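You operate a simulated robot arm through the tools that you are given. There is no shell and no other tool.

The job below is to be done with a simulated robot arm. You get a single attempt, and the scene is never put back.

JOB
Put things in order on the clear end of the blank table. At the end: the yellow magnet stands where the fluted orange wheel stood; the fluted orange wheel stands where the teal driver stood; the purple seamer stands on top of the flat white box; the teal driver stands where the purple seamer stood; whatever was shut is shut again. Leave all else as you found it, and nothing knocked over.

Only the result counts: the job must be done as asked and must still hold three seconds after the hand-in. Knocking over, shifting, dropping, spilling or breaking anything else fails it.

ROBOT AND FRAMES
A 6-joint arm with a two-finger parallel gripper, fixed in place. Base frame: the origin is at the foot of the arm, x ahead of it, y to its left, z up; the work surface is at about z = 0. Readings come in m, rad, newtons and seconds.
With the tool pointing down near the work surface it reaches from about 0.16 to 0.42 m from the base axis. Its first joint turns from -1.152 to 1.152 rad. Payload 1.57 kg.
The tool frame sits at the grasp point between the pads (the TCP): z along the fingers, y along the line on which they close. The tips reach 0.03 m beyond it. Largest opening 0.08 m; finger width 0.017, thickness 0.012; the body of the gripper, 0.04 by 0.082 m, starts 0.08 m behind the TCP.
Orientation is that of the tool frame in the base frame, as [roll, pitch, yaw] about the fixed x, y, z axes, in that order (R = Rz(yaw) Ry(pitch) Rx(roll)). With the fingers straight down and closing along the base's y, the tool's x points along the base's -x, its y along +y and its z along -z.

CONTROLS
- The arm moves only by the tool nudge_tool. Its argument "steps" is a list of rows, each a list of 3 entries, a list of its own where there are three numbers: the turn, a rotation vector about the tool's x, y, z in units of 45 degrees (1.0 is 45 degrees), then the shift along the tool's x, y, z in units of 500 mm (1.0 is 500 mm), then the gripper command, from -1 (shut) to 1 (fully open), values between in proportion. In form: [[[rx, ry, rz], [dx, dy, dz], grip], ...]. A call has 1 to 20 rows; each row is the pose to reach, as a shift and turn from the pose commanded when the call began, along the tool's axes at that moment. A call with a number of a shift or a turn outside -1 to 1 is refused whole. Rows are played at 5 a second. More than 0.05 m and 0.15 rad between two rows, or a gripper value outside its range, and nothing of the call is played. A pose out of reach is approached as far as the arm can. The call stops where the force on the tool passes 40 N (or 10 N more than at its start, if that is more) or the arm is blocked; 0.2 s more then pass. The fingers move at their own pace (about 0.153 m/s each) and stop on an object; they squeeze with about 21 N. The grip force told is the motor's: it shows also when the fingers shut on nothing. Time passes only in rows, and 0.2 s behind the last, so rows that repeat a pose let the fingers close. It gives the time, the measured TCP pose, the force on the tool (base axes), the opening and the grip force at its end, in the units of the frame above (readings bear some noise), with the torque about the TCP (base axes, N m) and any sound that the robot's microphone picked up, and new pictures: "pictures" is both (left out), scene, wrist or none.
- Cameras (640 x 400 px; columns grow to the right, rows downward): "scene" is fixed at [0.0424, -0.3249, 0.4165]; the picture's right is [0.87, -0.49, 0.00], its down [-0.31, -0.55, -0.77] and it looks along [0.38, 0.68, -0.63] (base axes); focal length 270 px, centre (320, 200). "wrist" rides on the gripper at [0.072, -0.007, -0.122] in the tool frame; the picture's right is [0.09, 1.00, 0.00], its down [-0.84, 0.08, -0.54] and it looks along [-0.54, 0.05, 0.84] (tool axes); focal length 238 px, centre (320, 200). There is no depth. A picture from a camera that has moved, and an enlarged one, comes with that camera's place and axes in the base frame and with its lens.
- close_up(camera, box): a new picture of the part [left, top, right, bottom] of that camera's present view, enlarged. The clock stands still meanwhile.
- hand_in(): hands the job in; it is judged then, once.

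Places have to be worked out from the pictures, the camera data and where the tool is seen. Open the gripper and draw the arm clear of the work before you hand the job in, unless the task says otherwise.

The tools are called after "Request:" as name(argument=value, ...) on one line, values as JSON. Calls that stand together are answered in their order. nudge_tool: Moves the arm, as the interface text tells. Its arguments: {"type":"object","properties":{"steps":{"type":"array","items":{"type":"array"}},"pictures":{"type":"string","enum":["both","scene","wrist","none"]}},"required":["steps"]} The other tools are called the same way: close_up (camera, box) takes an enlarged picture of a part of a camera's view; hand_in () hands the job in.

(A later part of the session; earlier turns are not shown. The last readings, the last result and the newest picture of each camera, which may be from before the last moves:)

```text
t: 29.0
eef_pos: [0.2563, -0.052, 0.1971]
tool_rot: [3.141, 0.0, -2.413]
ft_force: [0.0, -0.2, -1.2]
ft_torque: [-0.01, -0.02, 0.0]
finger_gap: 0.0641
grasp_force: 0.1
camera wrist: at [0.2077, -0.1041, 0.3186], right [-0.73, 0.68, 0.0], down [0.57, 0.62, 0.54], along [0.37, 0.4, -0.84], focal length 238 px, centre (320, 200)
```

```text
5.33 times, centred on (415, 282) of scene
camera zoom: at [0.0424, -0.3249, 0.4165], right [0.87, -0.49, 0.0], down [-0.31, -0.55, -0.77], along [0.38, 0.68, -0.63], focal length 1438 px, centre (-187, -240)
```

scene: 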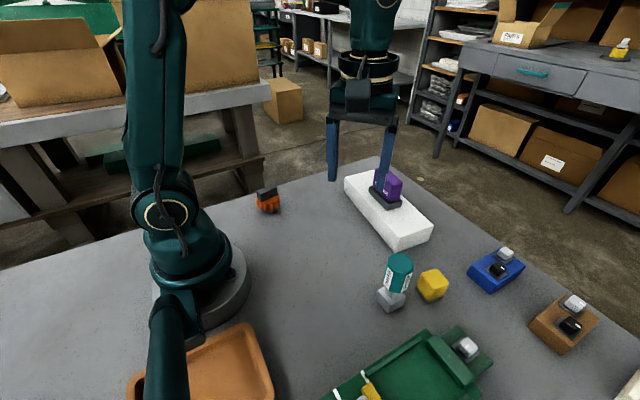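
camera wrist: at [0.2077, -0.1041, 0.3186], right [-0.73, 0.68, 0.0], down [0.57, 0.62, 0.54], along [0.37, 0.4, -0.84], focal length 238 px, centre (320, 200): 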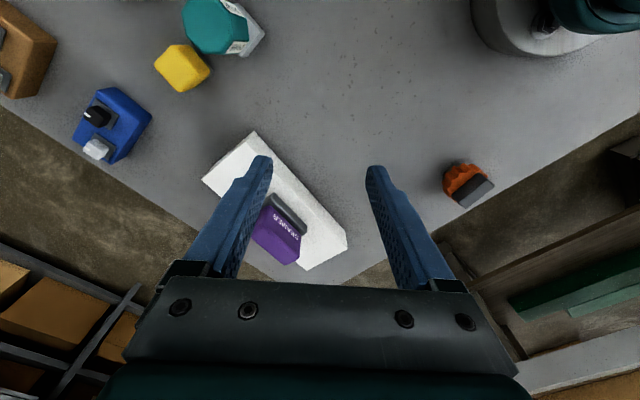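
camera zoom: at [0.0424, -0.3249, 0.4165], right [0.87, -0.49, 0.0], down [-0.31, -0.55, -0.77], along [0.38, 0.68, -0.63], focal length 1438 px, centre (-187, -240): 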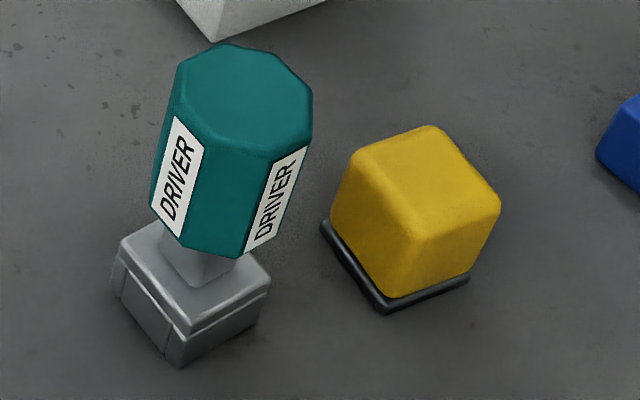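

The seamer is standing well on the box, and the box hasn't moved. Next is the driver: its base centres near (0.265, -0.168) and its octagonal head spans about z 0.05–0.11. I'll move over it and look.

Request:
nudge_tool(steps=[[[0, 0, 0.1], [0.014, -0.018, 0], 0.9], [[0, 0, 0.25], [0.035, -0.046, 0], 0.9], [[0, 0, 0.4], [0.06, -0.078, 0], 0.9], [[0, 0, 0.55], [0.085, -0.11, 0], 0.9], [[0, 0, 0.7], [0.108, -0.141, 0], 0.9], [[0, 0, 0.83], [0.128, -0.167, 0], 0.9], [[0, 0, 0.928], [0.14, -0.183, 0.02], 0.9], [[0, 0, 0.928], [0.14, -0.183, 0.06], 0.9], [[0, 0, 0.928], [0.14, -0.183, 0.06], 0.9]])

Request:
close_up(camera="scene", box=[360, 220, 460, 320])

Request:
close_up(camera="wrist", box=[260, 120, 380, 240])

```text
t: 31.0
eef_pos: [0.2664, -0.1675, 0.1681]
tool_rot: [3.141, 0.002, -3.138]
ft_force: [-1.0, 0.4, -0.1]
ft_torque: [-0.01, -0.02, 0.02]
finger_gap: 0.0759
grasp_force: 0.0
camera wrist: at [0.1941, -0.1744, 0.289], right [-0.09, 1.0, 0.0], down [0.84, 0.08, 0.54], along [0.54, 0.05, -0.84], focal length 238 px, centre (320, 200)
```

scene: 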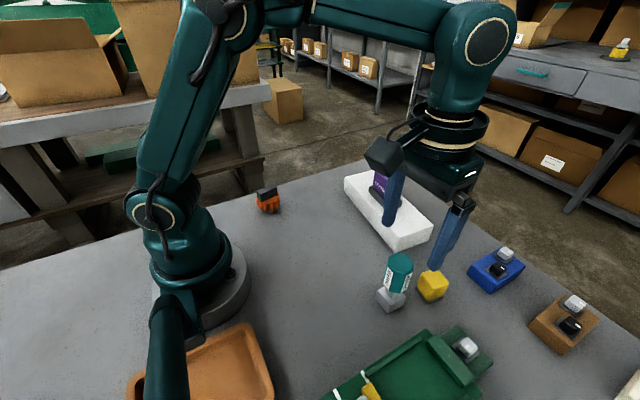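
wrist: 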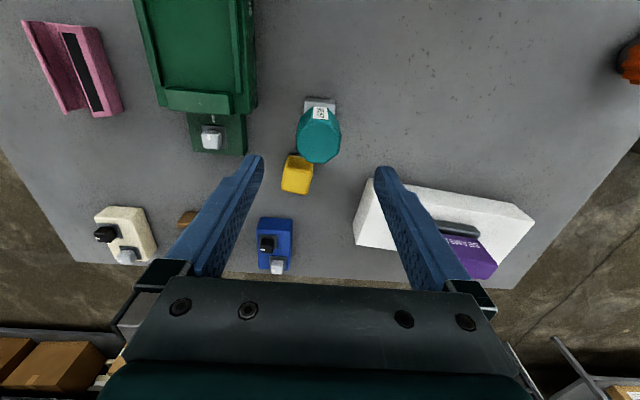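

```text
4.00 times, centred on (410, 270) of scene
camera zoom: at [0.0424, -0.3249, 0.4165], right [0.87, -0.49, 0.0], down [-0.31, -0.55, -0.77], along [0.38, 0.68, -0.63], focal length 1078 px, centre (-40, -80)
```

zoom: 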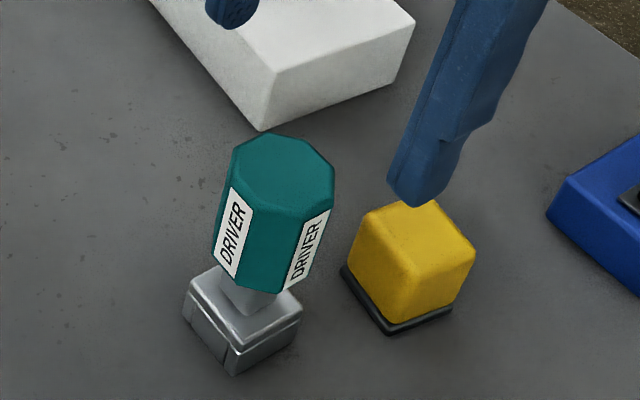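

```text
3.33 times, centred on (320, 180) of wrist
camera zoom: at [0.1941, -0.1744, 0.289], right [-0.09, 1.0, 0.0], down [0.84, 0.08, 0.54], along [0.54, 0.05, -0.84], focal length 794 px, centre (320, 267)
```

zoom: 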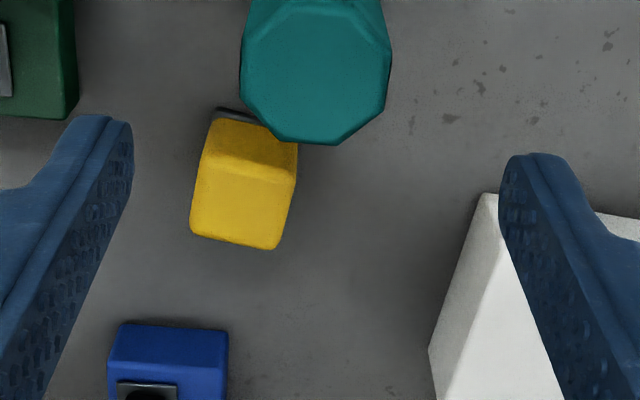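

The driver is coaxial at about (0.262, -0.168), its top at about 0.107. Head and base are both about 36 mm wide, so I'll go low enough that the tips take the metal base while the palm still clears the head. First partway down to check the clearance.

Request:
nudge_tool(steps=[[[0, 0, 0], [0.007, -0.001, 0.04], 0.7], [[0, 0, 0], [0.007, -0.001, 0.08], 0.7], [[0, 0, 0], [0.007, -0.001, 0.12], 0.7], [[0, 0, 0], [0.007, -0.001, 0.15], 0.7], [[0, 0, 0], [0.007, -0.001, 0.17], 0.7], [[0, 0, 0], [0.007, -0.001, 0.17], 0.7]])

Request:
close_up(camera="scene", box=[360, 220, 460, 320])

Request:
close_up(camera="wrist", box=[220, 100, 420, 300])

```text
t: 32.4
eef_pos: [0.2642, -0.1666, 0.0822]
tool_rot: [3.141, 0.0, -3.139]
ft_force: [1.1, -1.0, -0.4]
ft_torque: [-0.02, 0.0, 0.01]
finger_gap: 0.0681
grasp_force: 0.0
camera wrist: at [0.1911, -0.1727, 0.2038], right [-0.1, 1.0, 0.0], down [0.84, 0.08, 0.54], along [0.54, 0.05, -0.84], focal length 238 px, centre (320, 200)
```

scene: 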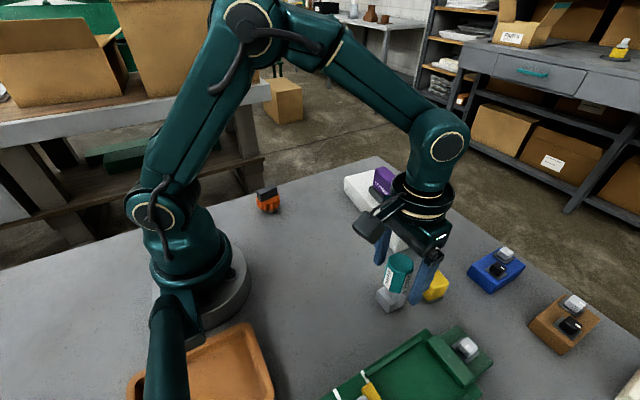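
wrist: 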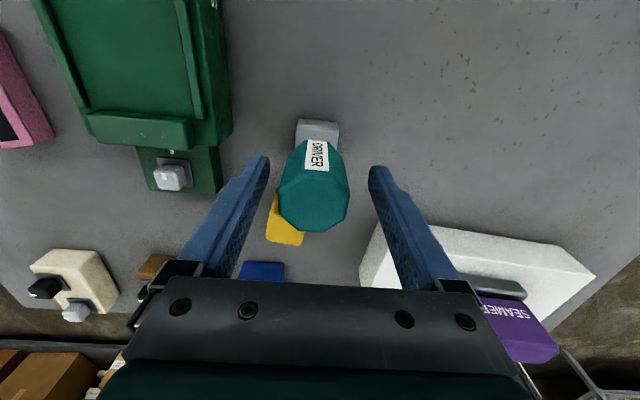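

```text
4.00 times, centred on (410, 270) of scene
camera zoom: at [0.0424, -0.3249, 0.4165], right [0.87, -0.49, 0.0], down [-0.31, -0.55, -0.77], along [0.38, 0.68, -0.63], focal length 1078 px, centre (-40, -80)
```

zoom: 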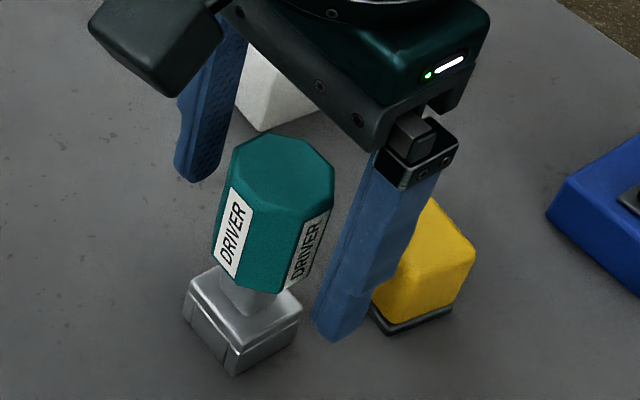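

```text
2.00 times, centred on (320, 200) of wrist
camera zoom: at [0.1911, -0.1727, 0.2038], right [-0.1, 1.0, 0.0], down [0.84, 0.08, 0.54], along [0.54, 0.05, -0.84], focal length 477 px, centre (320, 200)
```

zoom: 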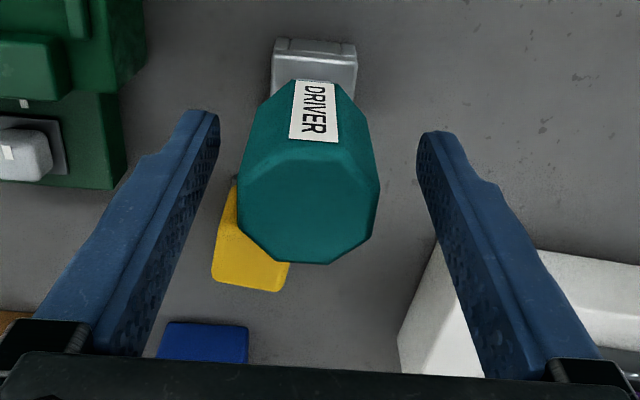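

The head fits neatly between the fingers. I'll shift 2 mm in y to centre and lower so the tips reach the metal base at a TCP height of about 0.038.

Request:
nudge_tool(steps=[[[0, 0, 0], [0.002, -0.004, 0.02], 0.7], [[0, 0, 0], [0.002, -0.004, 0.045], 0.7], [[0, 0, 0], [0.002, -0.004, 0.07], 0.7], [[0, 0, 0], [0.002, -0.004, 0.088], 0.7], [[0, 0, 0], [0.002, -0.004, 0.088], 0.7]])

Request:
close_up(camera="scene", box=[360, 220, 460, 320])

```text
t: 33.6
eef_pos: [0.2627, -0.1678, 0.0405]
tool_rot: [-3.141, 0.0, -3.138]
ft_force: [0.5, 0.3, 0.8]
ft_torque: [0.02, 0.02, 0.02]
finger_gap: 0.0682
grasp_force: 0.0
camera wrist: at [0.1904, -0.1752, 0.1607], right [-0.1, 1.0, 0.0], down [0.84, 0.08, 0.54], along [0.54, 0.05, -0.84], focal length 238 px, centre (320, 200)
```

scene: 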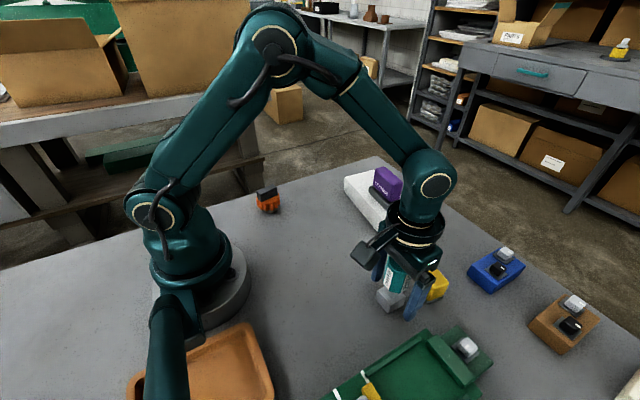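
wrist: 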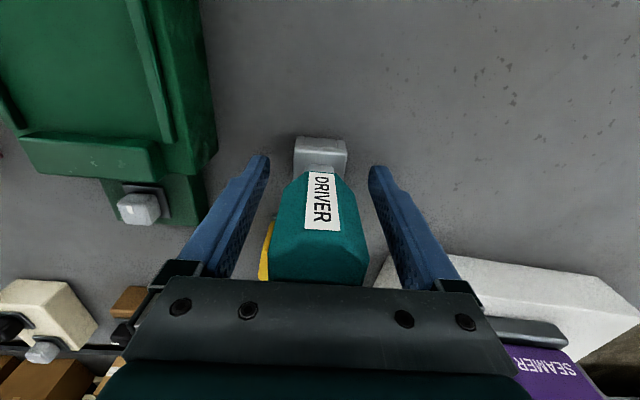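

```text
4.00 times, centred on (410, 270) of scene
camera zoom: at [0.0424, -0.3249, 0.4165], right [0.87, -0.49, 0.0], down [-0.31, -0.55, -0.77], along [0.38, 0.68, -0.63], focal length 1078 px, centre (-40, -80)
```

zoom: 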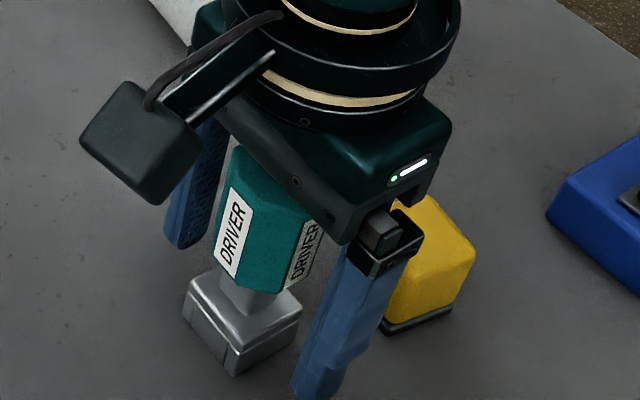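

The tips are beside the metal base and the palm is still clear of the head. I'll go down 3 mm more and close.

Request:
nudge_tool(steps=[[[0, 0, 0], [0, 0, 0.006], 0.7], [[0, 0, 0], [0, 0, 0.006], 0.3], [[0, 0, 0], [0, 0, 0.006], 0.1], [[0, 0, 0], [0, 0, 0.006], -0.1], [[0, 0, 0], [0, 0, 0.006], -1], [[0, 0, 0], [0, 0, 0.006], -1], [[0, 0, 0], [0, 0, 0.006], -1]])

Request:
close_up(camera="scene", box=[360, 220, 460, 320])

Request:
close_up(camera="wrist", box=[220, 100, 420, 300])

```text
t: 35.2
eef_pos: [0.2634, -0.1687, 0.0358]
tool_rot: [-3.141, 0.0, -3.138]
ft_force: [-0.2, 0.4, 0.2]
ft_torque: [-0.02, 0.0, 0.02]
finger_gap: 0.0358
grasp_force: 21.5
camera wrist: at [0.1906, -0.1747, 0.1574], right [-0.1, 1.0, 0.0], down [0.84, 0.08, 0.54], along [0.54, 0.05, -0.84], focal length 238 px, centre (320, 200)
```

scene: 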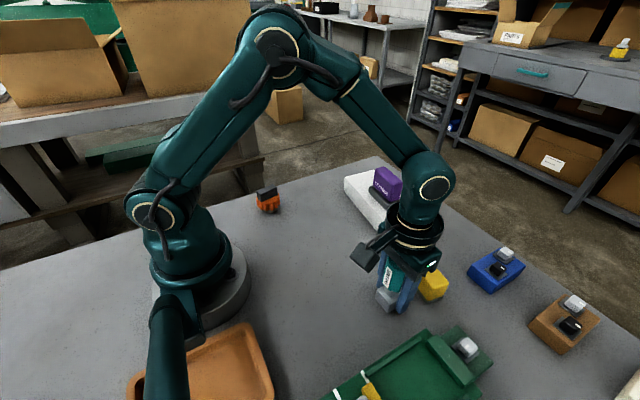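
wrist: 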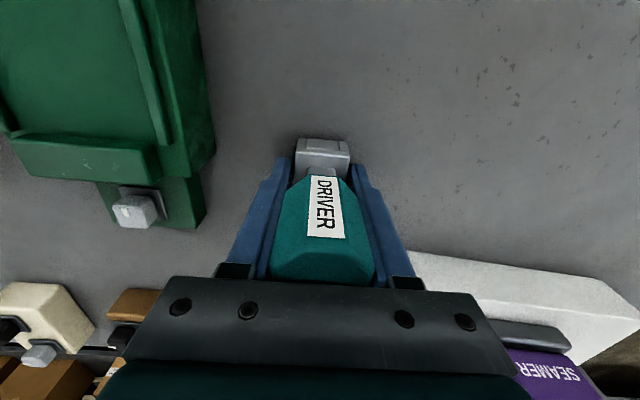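

```text
4.00 times, centred on (410, 270) of scene
camera zoom: at [0.0424, -0.3249, 0.4165], right [0.87, -0.49, 0.0], down [-0.31, -0.55, -0.77], along [0.38, 0.68, -0.63], focal length 1078 px, centre (-40, -80)
```

zoom: 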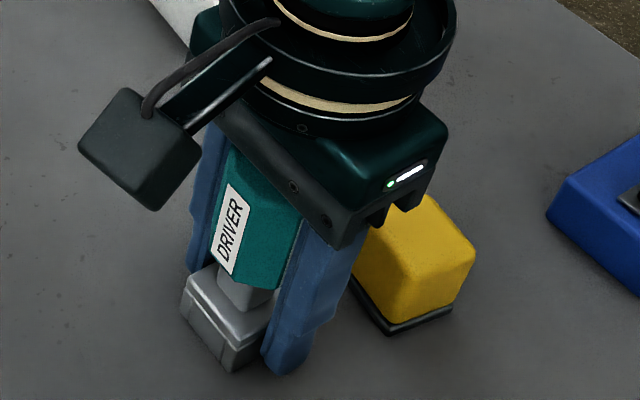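

```text
2.00 times, centred on (320, 200) of wrist
camera zoom: at [0.1906, -0.1747, 0.1574], right [-0.1, 1.0, 0.0], down [0.84, 0.08, 0.54], along [0.54, 0.05, -0.84], focal length 477 px, centre (320, 200)
```

zoom: 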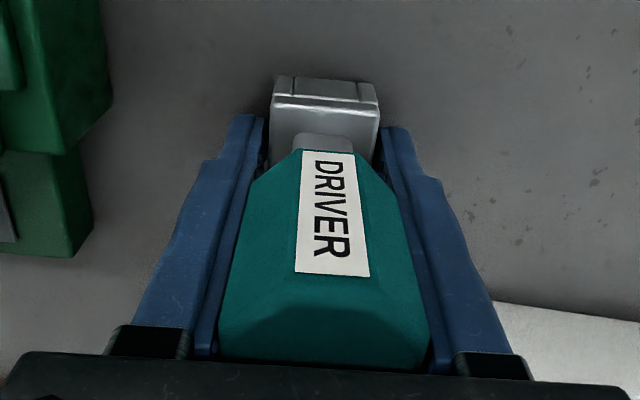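

Gripped with a 35.8 mm gap at (0.263, -0.1685). A slow 10 mm test lift now.

Request:
nudge_tool(steps=[[[0, 0, 0], [0, 0, -0.004], -1], [[0, 0, 0], [0, 0, -0.008], -1], [[0, 0, 0], [0, 0, -0.012], -1], [[0, 0, 0], [0, 0, -0.016], -1], [[0, 0, 0], [0, 0, -0.02], -1], [[0, 0, 0], [0, 0, -0.02], -1]])

Request:
close_up(camera="scene", box=[360, 220, 460, 320])

```text
t: 36.6
eef_pos: [0.262, -0.1679, 0.0462]
tool_rot: [3.141, 0.0, -3.139]
ft_force: [1.1, 0.2, -1.9]
ft_torque: [0.01, 0.01, 0.02]
finger_gap: 0.0356
grasp_force: 20.7
camera wrist: at [0.1903, -0.1751, 0.1672], right [-0.1, 1.0, 0.0], down [0.84, 0.08, 0.54], along [0.54, 0.05, -0.84], focal length 238 px, centre (320, 200)
```

scene: 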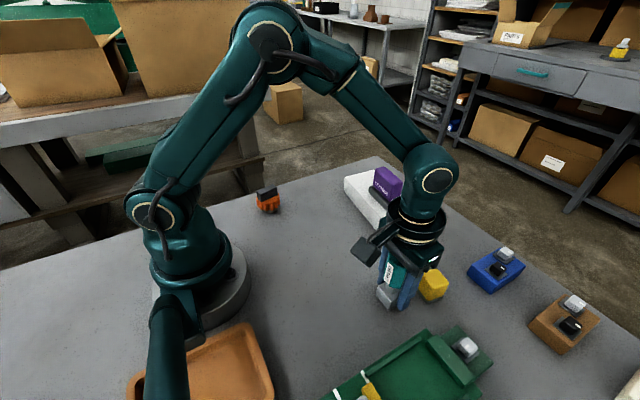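
wrist: 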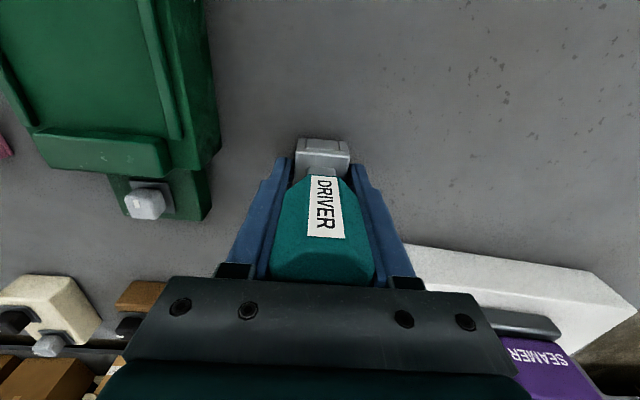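

```text
4.00 times, centred on (410, 270) of scene
camera zoom: at [0.0424, -0.3249, 0.4165], right [0.87, -0.49, 0.0], down [-0.31, -0.55, -0.77], along [0.38, 0.68, -0.63], focal length 1078 px, centre (-40, -80)
```

zoom: 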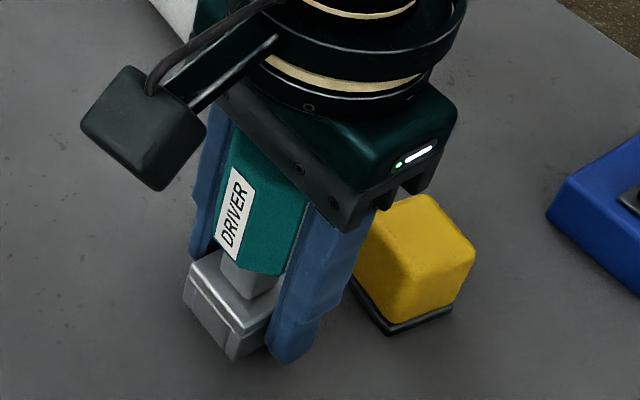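

Lift holds (about 2 N). I'll carry the driver back along -x to the seamer's old place at (0.146, -0.1685), staying low and slow.

Request:
nudge_tool(steps=[[[0, 0, 0], [0, 0, -0.02], -1], [[0, 0, 0], [0, 0, -0.05], -1], [[0, 0, 0], [0.02, 0, -0.06], -1], [[0, 0, 0], [0.05, 0, -0.06], -1], [[0, 0, 0], [0.08, 0, -0.06], -1], [[0, 0, 0], [0.11, 0, -0.06], -1], [[0, 0, 0], [0.14, 0, -0.06], -1], [[0, 0, 0], [0.17, 0, -0.06], -1], [[0, 0, 0], [0.2, 0, -0.06], -1], [[0, 0, 0], [0.22, 0, -0.06], -1], [[0, 0, 0], [0.23, -0.001, -0.06], -1], [[0, 0, 0], [0.23, -0.001, -0.06], -1]])

Request:
nudge_tool(steps=[[[0, 0, 0], [0, 0, 0], -1], [[0, 0, 0], [0, 0, 0], -1]], pictures="none")

```text
t: 39.2
eef_pos: [0.147, -0.171, 0.0743]
tool_rot: [3.141, 0.0, -3.138]
ft_force: [-0.2, 0.3, -1.6]
ft_torque: [-0.01, 0.01, -0.02]
finger_gap: 0.036
grasp_force: 21.2
camera wrist: at [0.0755, -0.176, 0.1966], right [-0.1, 1.0, 0.0], down [0.84, 0.08, 0.54], along [0.54, 0.05, -0.84], focal length 238 px, centre (320, 200)
```

scene: 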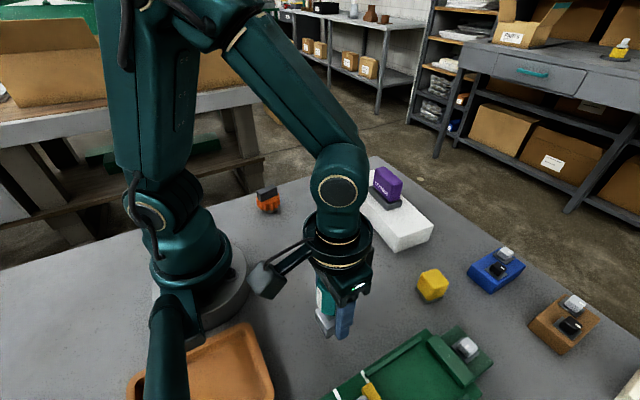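
wrist: 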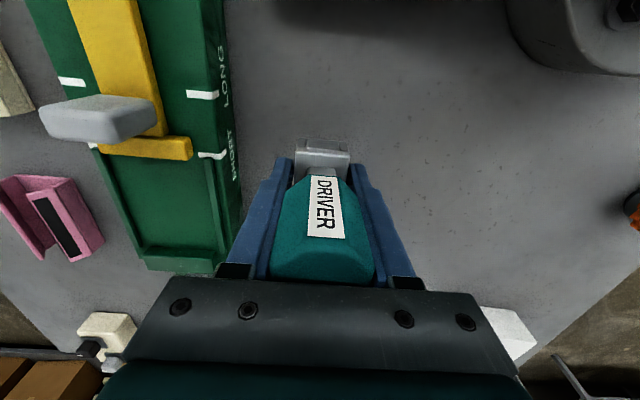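

```text
t: 39.8
eef_pos: [0.1473, -0.1702, 0.0749]
tool_rot: [3.141, 0.0, -3.138]
ft_force: [0.9, -0.1, -1.4]
ft_torque: [0.0, 0.02, 0.0]
finger_gap: 0.0359
grasp_force: 21.0
```

At (0.147, -0.1705, 0.0746): correct y by +1.5 mm and lower to just above the contact height of about 0.036.

Request:
nudge_tool(steps=[[[0, 0, 0], [0, 0.0035, 0.015], -1], [[0, 0, 0], [0, 0.0035, 0.035], -1], [[0, 0, 0], [0, 0.0035, 0.055], -1], [[0, 0, 0], [0, 0.0035, 0.068], -1], [[0, 0, 0], [0, 0.0035, 0.073], -1], [[0, 0, 0], [0, 0.0035, 0.073], -1]])

Request:
close_up(camera="scene", box=[290, 270, 390, 370])

```text
t: 41.2
eef_pos: [0.1465, -0.1671, 0.039]
tool_rot: [3.141, 0.0, -3.138]
ft_force: [0.1, -0.1, -1.2]
ft_torque: [0.01, -0.02, -0.02]
finger_gap: 0.0359
grasp_force: 20.3
camera wrist: at [0.0746, -0.1736, 0.1602], right [-0.1, 1.0, 0.0], down [0.84, 0.08, 0.54], along [0.54, 0.05, -0.84], focal length 238 px, centre (320, 200)
```

scene: 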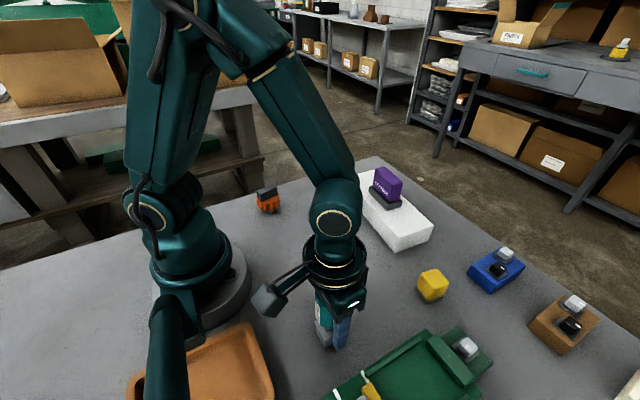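
wrist: 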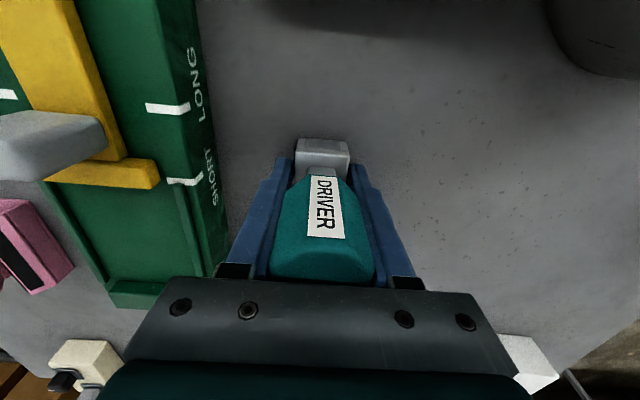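

```text
4.00 times, centred on (340, 320) of scene
camera zoom: at [0.0424, -0.3249, 0.4165], right [0.87, -0.49, 0.0], down [-0.31, -0.55, -0.77], along [0.38, 0.68, -0.63], focal length 1078 px, centre (240, -280)
```

zoom: 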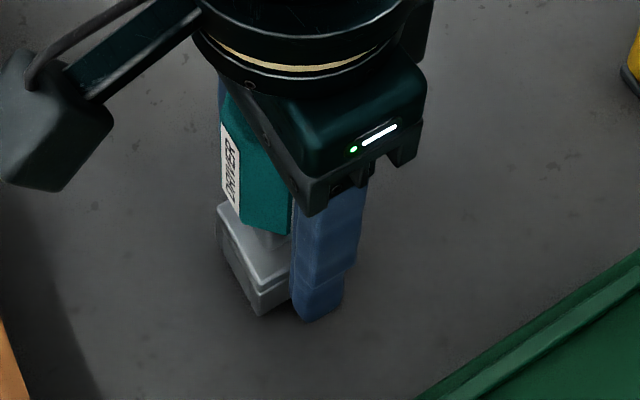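

The driver is about 2 mm above the table at the seamer's old place. I'll trim y by -1 mm and creep down to contact.

Request:
nudge_tool(steps=[[[0, 0, 0], [0, -0.002, 0.001], -1], [[0, 0, 0], [0, -0.002, 0.002], -1], [[0, 0, 0], [0, -0.002, 0.002], -1]], pictures="none")

Request:
nudge_tool(steps=[[[0, 0, 0], [0, 0, 0.001], -1], [[0, 0, 0], [0, 0, 0.002], -1]], pictures="none")

```text
t: 42.0
eef_pos: [0.1468, -0.1683, 0.036]
tool_rot: [-3.14, 0.0, -3.137]
ft_force: [0.4, 0.9, -0.8]
ft_torque: [-0.02, 0.01, -0.01]
finger_gap: 0.0358
grasp_force: 20.7
```

```text
t: 42.6
eef_pos: [0.148, -0.169, 0.0373]
tool_rot: [3.141, 0.0, -3.139]
ft_force: [-0.6, -0.7, -1.5]
ft_torque: [-0.04, -0.01, -0.02]
finger_gap: 0.0358
grasp_force: 21.0
```

Request:
nudge_tool(steps=[[[0, 0, 0], [0, 0, 0.001], -1], [[0, 0, 0], [0, 0, 0.002], -1]], pictures="none")

```text
t: 43.2
eef_pos: [0.1475, -0.1691, 0.0361]
tool_rot: [3.142, -0.001, -3.138]
ft_force: [0.3, -0.1, -0.7]
ft_torque: [-0.03, -0.01, 0.01]
finger_gap: 0.0359
grasp_force: 21.0
```

The force still reads as hanging or only barely touching, so I'll go down another millimetre.

Request:
nudge_tool(steps=[[[0, 0, 0], [0, 0, 0.001], -1], [[0, 0, 0], [0, 0, 0.002], -1]], pictures="scene")

Request:
close_up(camera="scene", box=[290, 270, 390, 370])

```text
t: 43.8
eef_pos: [0.1476, -0.1693, 0.0347]
tool_rot: [3.141, 0.001, -3.138]
ft_force: [-4.6, 6.4, 33.8]
ft_torque: [0.11, -0.09, 0.01]
finger_gap: 0.0359
grasp_force: 20.7
```

scene: 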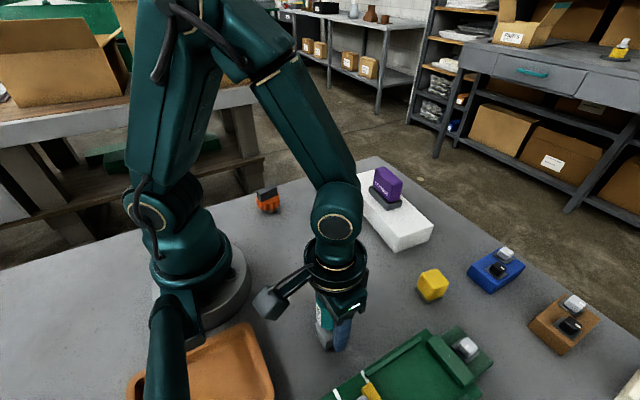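

```text
4.00 times, centred on (340, 320) of scene
camera zoom: at [0.0423, -0.3249, 0.4165], right [0.87, -0.49, 0.0], down [-0.31, -0.55, -0.77], along [0.38, 0.68, -0.63], focal length 1078 px, centre (240, -280)
```

zoom: 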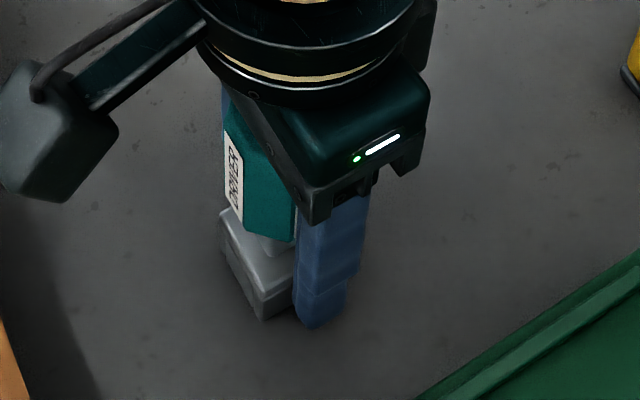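

Firm contact. I'll ease off a millimetre and release gradually.

Request:
nudge_tool(steps=[[[0, 0, 0], [0, 0, -0.001], -1], [[0, 0, 0], [0, 0, -0.0016], -1], [[0, 0, 0], [0, 0, -0.0016], -1]], pictures="none")

Request:
nudge_tool(steps=[[[0, 0, 0], [0, 0, -0.0004], -1], [[0, 0, 0], [0, 0, -0.0004], 0.0], [[0, 0, 0], [0, 0, -0.0004], 0.2], [[0, 0, 0], [0, 0, -0.0004], 0.5], [[0, 0, 0], [0, 0, -0.0004], 0.6], [[0, 0, 0], [0, 0, -0.0004], 0.6]])

Request:
close_up(camera="scene", box=[290, 270, 390, 370])

```text
t: 44.6
eef_pos: [0.1466, -0.1675, 0.0355]
tool_rot: [3.141, -0.004, -3.136]
ft_force: [0.0, -0.2, -1.0]
ft_torque: [-0.01, 0.0, -0.03]
finger_gap: 0.0361
grasp_force: 21.0
```

```text
t: 46.0
eef_pos: [0.1452, -0.1678, 0.0359]
tool_rot: [-3.14, 0.0, -3.138]
ft_force: [0.0, -0.1, 0.2]
ft_torque: [0.02, 0.04, 0.03]
finger_gap: 0.0638
grasp_force: 0.1
camera wrist: at [0.0745, -0.1746, 0.1574], right [-0.1, 1.0, 0.0], down [0.84, 0.08, 0.54], along [0.54, 0.05, -0.84], focal length 238 px, centre (320, 200)
```

scene: 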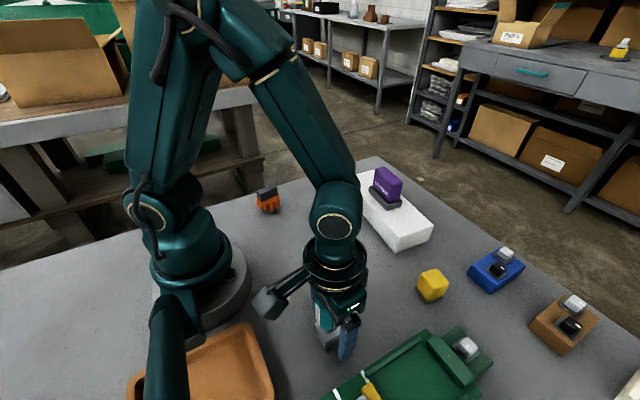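
wrist: 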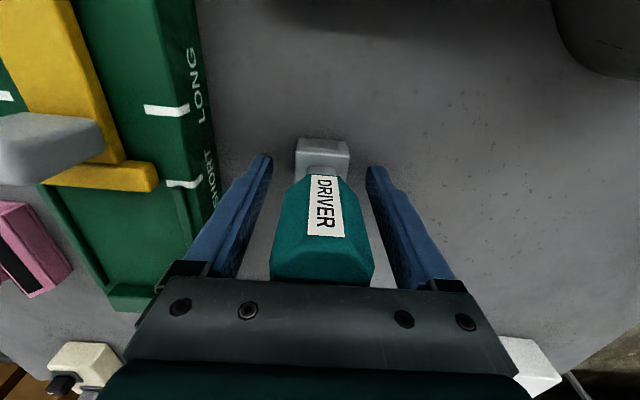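

```text
4.00 times, centred on (340, 320) of scene
camera zoom: at [0.0424, -0.3249, 0.4165], right [0.87, -0.49, 0.0], down [-0.31, -0.55, -0.77], along [0.38, 0.68, -0.63], focal length 1078 px, centre (240, -280)
```

zoom: 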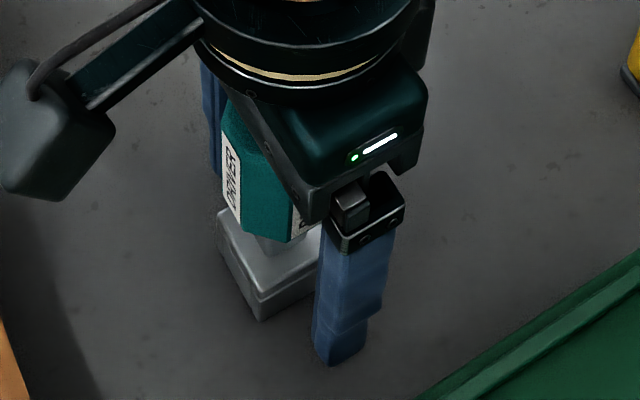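

The driver stands free in the seamer's old place. I'll rise straight up past its head, then swing over toward the wheel at about (0.172, 0.155).

Request:
nudge_tool(steps=[[[0, 0, 0], [0, 0, -0.03], 0.6], [[0, 0, 0], [0, 0, -0.08], 0.6], [[0, 0, 0], [0, 0, -0.14], 0.6], [[0, 0, 0], [0, 0, -0.2], 0.6], [[0, 0, 0], [0, 0, -0.26], 0.6], [[0, 0, 0], [0, 0, -0.3], 0.6], [[0, 0, 0], [-0.04, 0.05, -0.32], 0.8], [[0, 0, 0], [-0.08, 0.12, -0.32], 0.8], [[0, 0, 0], [-0.12, 0.19, -0.32], 0.8], [[0, 0, 0], [-0.14, 0.26, -0.32], 0.8], [[0, 0, 0], [-0.14, 0.33, -0.32], 0.8], [[0, 0, 0], [-0.13, 0.4, -0.32], 0.8], [[0, 0, 0], [-0.11, 0.47, -0.32], 0.8], [[0, 0, 0], [-0.09, 0.54, -0.32], 0.8], [[0, 0, 0], [-0.07, 0.6, -0.32], 0.8], [[0, 0, 0], [-0.052, 0.645, -0.28], 0.8], [[0, 0, 0], [-0.052, 0.645, -0.22], 0.8], [[0, 0, 0], [-0.052, 0.645, -0.22], 0.8]])

Request:
close_up(camera="scene", box=[290, 250, 450, 370])

Request:
close_up(camera="wrist", box=[250, 80, 390, 220])

```text
t: 49.8
eef_pos: [0.1715, 0.1543, 0.1465]
tool_rot: [-3.14, 0.001, -3.137]
ft_force: [-0.6, 1.0, 0.5]
ft_torque: [0.0, 0.02, 0.0]
finger_gap: 0.0725
grasp_force: 0.1
camera wrist: at [0.0995, 0.1474, 0.2679], right [-0.1, 1.0, 0.0], down [0.84, 0.08, 0.54], along [0.54, 0.05, -0.84], focal length 238 px, centre (320, 200)
```

scene: 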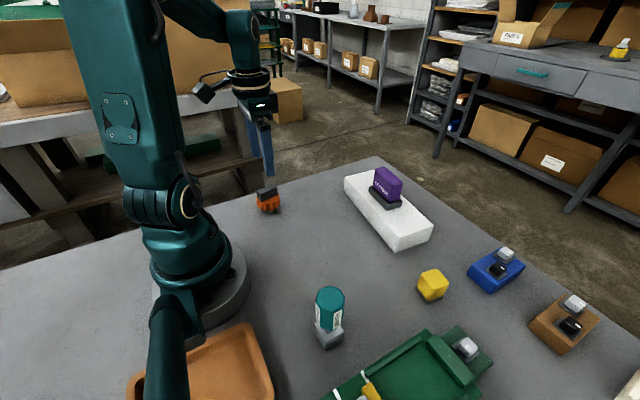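
wrist: 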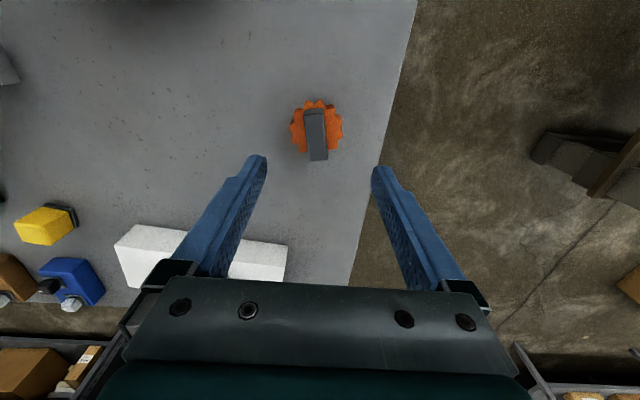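

```text
3.33 times, centred on (370, 310) of scene
camera zoom: at [0.0424, -0.3249, 0.4165], right [0.87, -0.49, 0.0], down [-0.31, -0.55, -0.77], along [0.38, 0.68, -0.63], focal length 899 px, centre (153, -167)
```

zoom: 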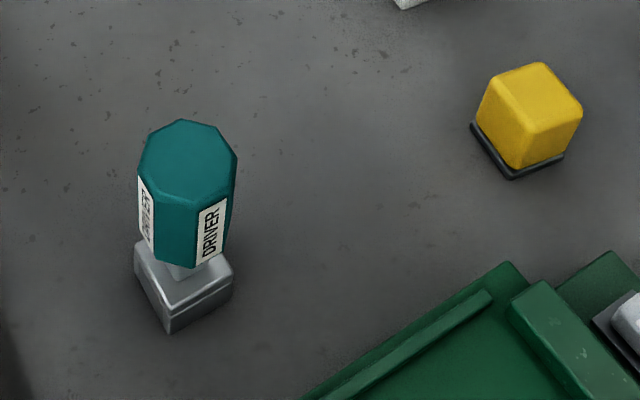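

```text
2.86 times, centred on (320, 150) of wrist
camera zoom: at [0.0995, 0.1474, 0.2679], right [-0.1, 1.0, 0.0], down [0.84, 0.08, 0.54], along [0.54, 0.05, -0.84], focal length 681 px, centre (320, 343)
```

zoom: 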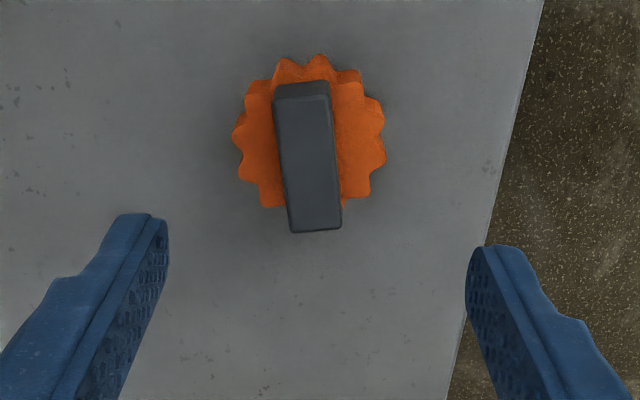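

The driver stands in its new spot. The wheel's hub is near (0.170, 0.1505), and its top bar is about 17 mm wide and turned about 10.5° from x. I'll align with the bar and come down to about 0.09 to check.

Request:
nudge_tool(steps=[[[0, 0, -0.12], [0.003, -0.0076, 0.02], 0.4], [[0, 0, -0.233], [0.003, -0.0076, 0.05], 0.4], [[0, 0, -0.233], [0.003, -0.0076, 0.08], 0.4], [[0, 0, -0.233], [0.003, -0.0076, 0.113], 0.4], [[0, 0, -0.233], [0.003, -0.0076, 0.113], 0.4]])

Request:
close_up(camera="wrist", box=[250, 100, 390, 240])

Request:
close_up(camera="scene", box=[220, 140, 320, 240])

```text
t: 51.0
eef_pos: [0.1697, 0.1495, 0.0877]
tool_rot: [3.141, -0.001, -2.953]
ft_force: [-0.2, 0.7, 0.2]
ft_torque: [0.02, 0.04, -0.02]
finger_gap: 0.0561
grasp_force: 0.1
camera wrist: at [0.1006, 0.1298, 0.2108], right [-0.28, 0.96, 0.0], down [0.81, 0.23, 0.54], along [0.52, 0.15, -0.84], focal length 238 px, centre (320, 200)
```

scene: 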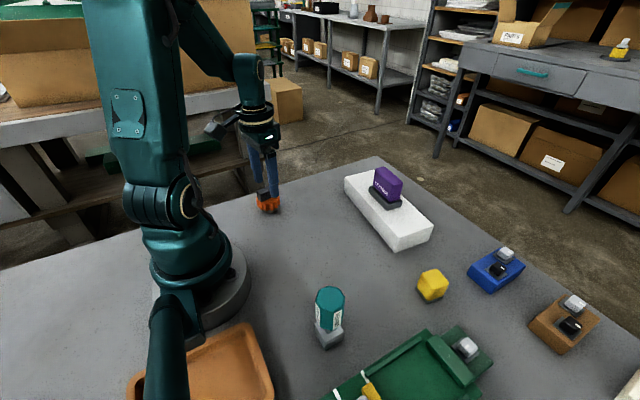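
wrist: 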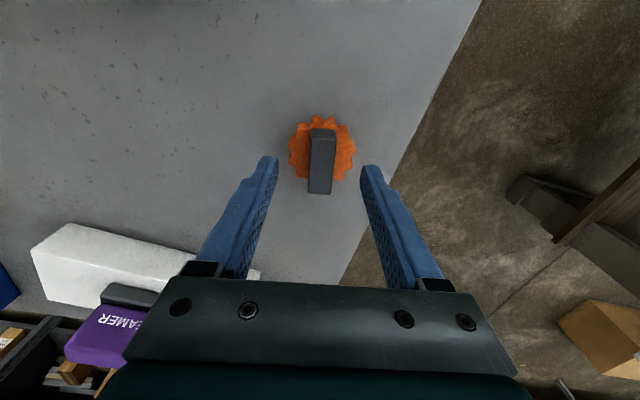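

```text
2.86 times, centred on (320, 170) of wrist
camera zoom: at [0.1006, 0.1298, 0.2108], right [-0.28, 0.96, 0.0], down [0.81, 0.23, 0.54], along [0.52, 0.15, -0.84], focal length 681 px, centre (320, 286)
```

zoom: 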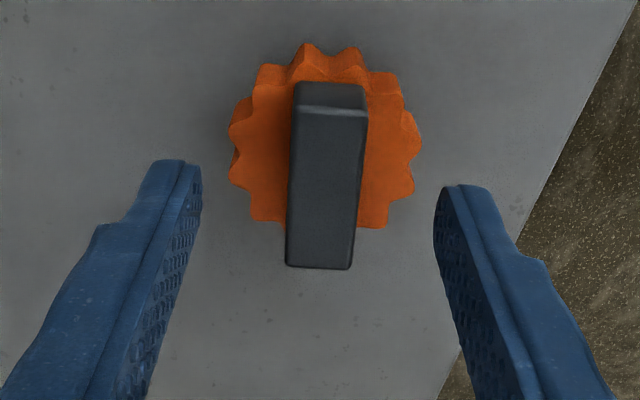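

```text
4.00 times, centred on (270, 190) of scene
camera zoom: at [0.0424, -0.3249, 0.4165], right [0.87, -0.49, 0.0], down [-0.31, -0.55, -0.77], along [0.38, 0.68, -0.63], focal length 1078 px, centre (520, 240)
```

zoom: 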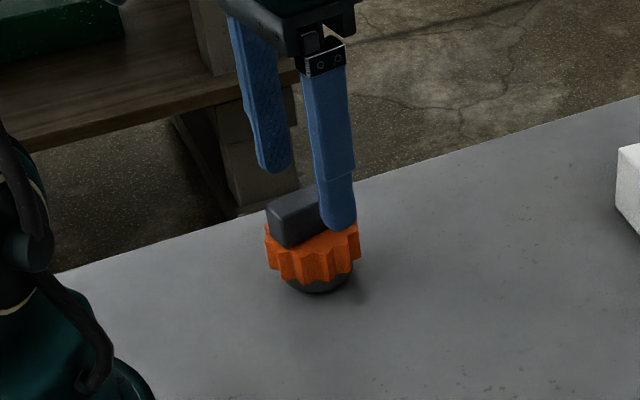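

The bar sits centred between the fingers and nearly parallel to them. I'll descend so the tips flank the bar just above the orange disc, then close.

Request:
nudge_tool(steps=[[[0, 0, -0.03], [-0.002, 0.002, 0.02], 0.4], [[0, 0, -0.03], [-0.002, 0.002, 0.04], 0.4], [[0, 0, -0.03], [-0.002, 0.002, 0.047], 0.4], [[0, 0, -0.03], [-0.002, 0.002, 0.047], 0.4]])

Request:
close_up(camera="scene", box=[220, 140, 320, 240])

Request:
close_up(camera="wrist", box=[250, 100, 390, 240])

```text
t: 52.0
eef_pos: [0.1701, 0.1506, 0.0651]
tool_rot: [3.141, 0.001, -2.932]
ft_force: [-0.1, 0.6, 1.1]
ft_torque: [0.02, 0.0, 0.0]
finger_gap: 0.0557
grasp_force: 0.1
camera wrist: at [0.102, 0.1297, 0.1869], right [-0.3, 0.95, 0.0], down [0.8, 0.25, 0.54], along [0.52, 0.16, -0.84], focal length 238 px, centre (320, 200)
```

scene: 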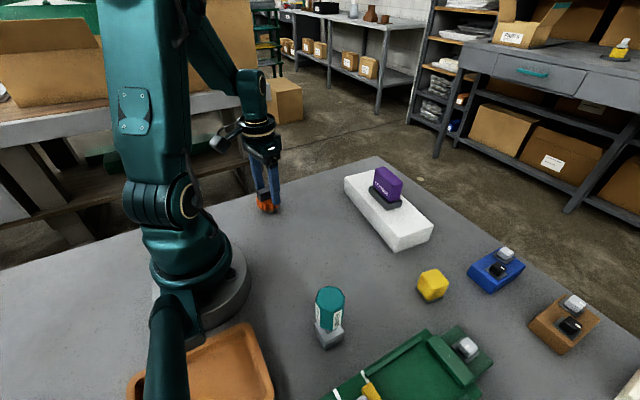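
wrist: 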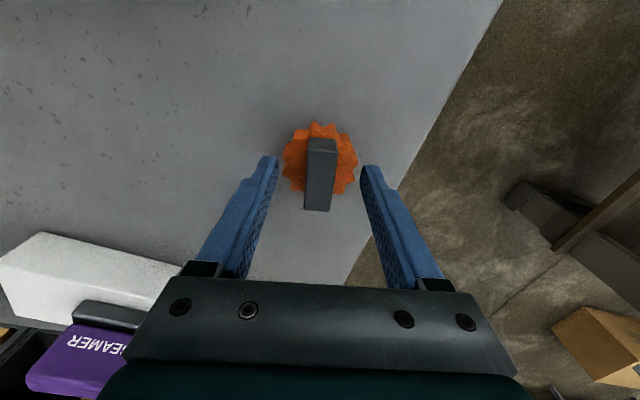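

```text
4.00 times, centred on (270, 190) of scene
camera zoom: at [0.0424, -0.3249, 0.4165], right [0.87, -0.49, 0.0], down [-0.31, -0.55, -0.77], along [0.38, 0.68, -0.63], focal length 1078 px, centre (520, 240)
```

zoom: 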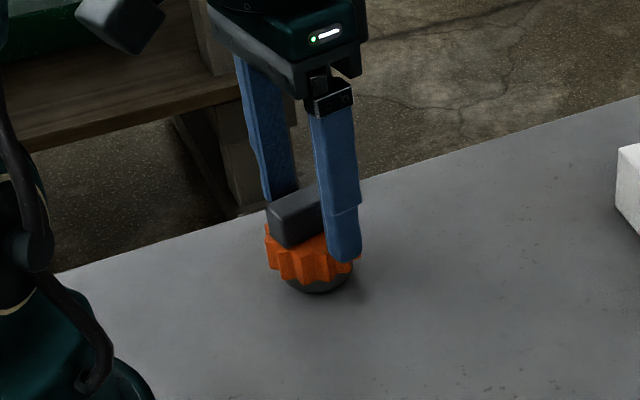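

```text
2.86 times, centred on (320, 170) of wrist
camera zoom: at [0.102, 0.1297, 0.1869], right [-0.3, 0.95, 0.0], down [0.8, 0.25, 0.54], along [0.52, 0.16, -0.84], focal length 681 px, centre (320, 286)
```

zoom: 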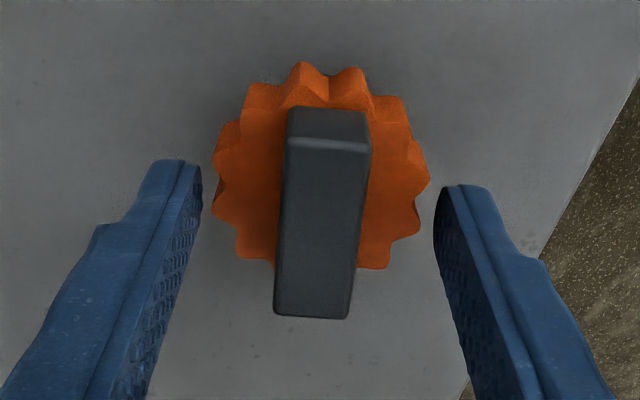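

My size-versus-height comparison puts the disc top at about 0.033 and the bar top at about 0.058, so I'll raise 4 mm to keep the tips off the disc, then close on the bar.

Request:
nudge_tool(steps=[[[0, 0, 0], [0, 0, -0.008], 0.4], [[0, 0, 0], [0, 0, -0.008], 0.1], [[0, 0, 0], [0, 0, -0.008], -0.2], [[0, 0, 0], [0, 0, -0.008], -0.5], [[0, 0, 0], [0, 0, -0.008], -1], [[0, 0, 0], [0, 0, -0.008], -1], [[0, 0, 0], [0, 0, -0.008], -1]])

Request:
close_up(camera="scene", box=[220, 140, 320, 240])

Request:
close_up(camera="wrist", box=[250, 100, 390, 240])

```text
t: 53.6
eef_pos: [0.1709, 0.1497, 0.0705]
tool_rot: [3.141, -0.001, -2.931]
ft_force: [0.1, 0.0, 0.8]
ft_torque: [-0.01, 0.01, -0.01]
finger_gap: 0.0176
grasp_force: 21.1
camera wrist: at [0.1021, 0.1296, 0.1911], right [-0.3, 0.95, 0.0], down [0.8, 0.25, 0.54], along [0.52, 0.16, -0.84], focal length 238 px, centre (320, 200)
```

scene: 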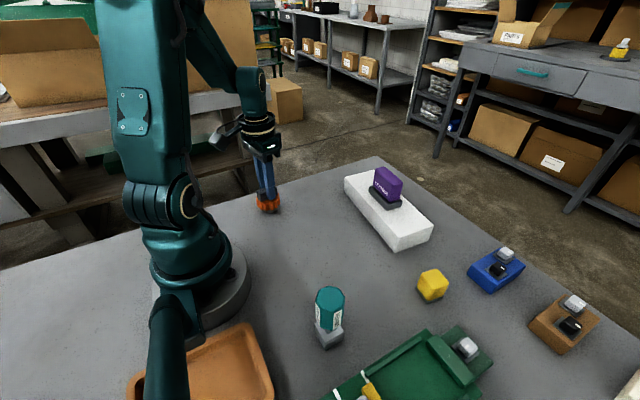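
wrist: 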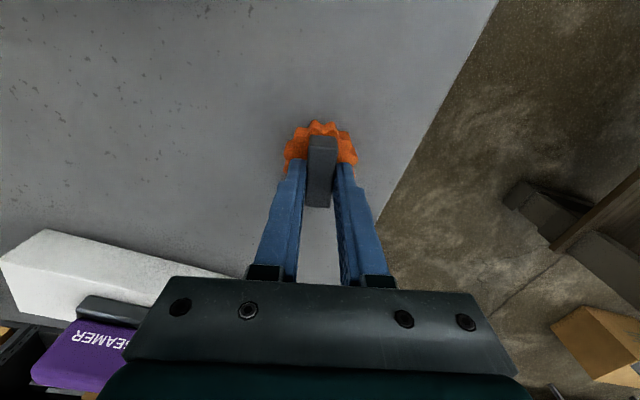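

```text
4.00 times, centred on (270, 190) of scene
camera zoom: at [0.0424, -0.3249, 0.4165], right [0.87, -0.49, 0.0], down [-0.31, -0.55, -0.77], along [0.38, 0.68, -0.63], focal length 1078 px, centre (520, 240)
```

zoom: 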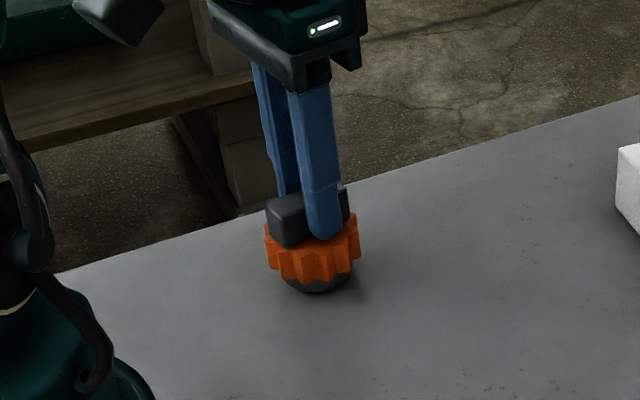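

```text
2.86 times, centred on (320, 170) of wrist
camera zoom: at [0.1021, 0.1296, 0.1911], right [-0.3, 0.95, 0.0], down [0.8, 0.25, 0.54], along [0.52, 0.16, -0.84], focal length 681 px, centre (320, 286)
```

zoom: 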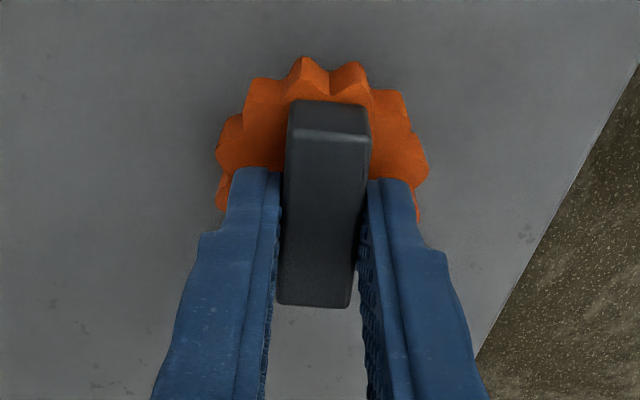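

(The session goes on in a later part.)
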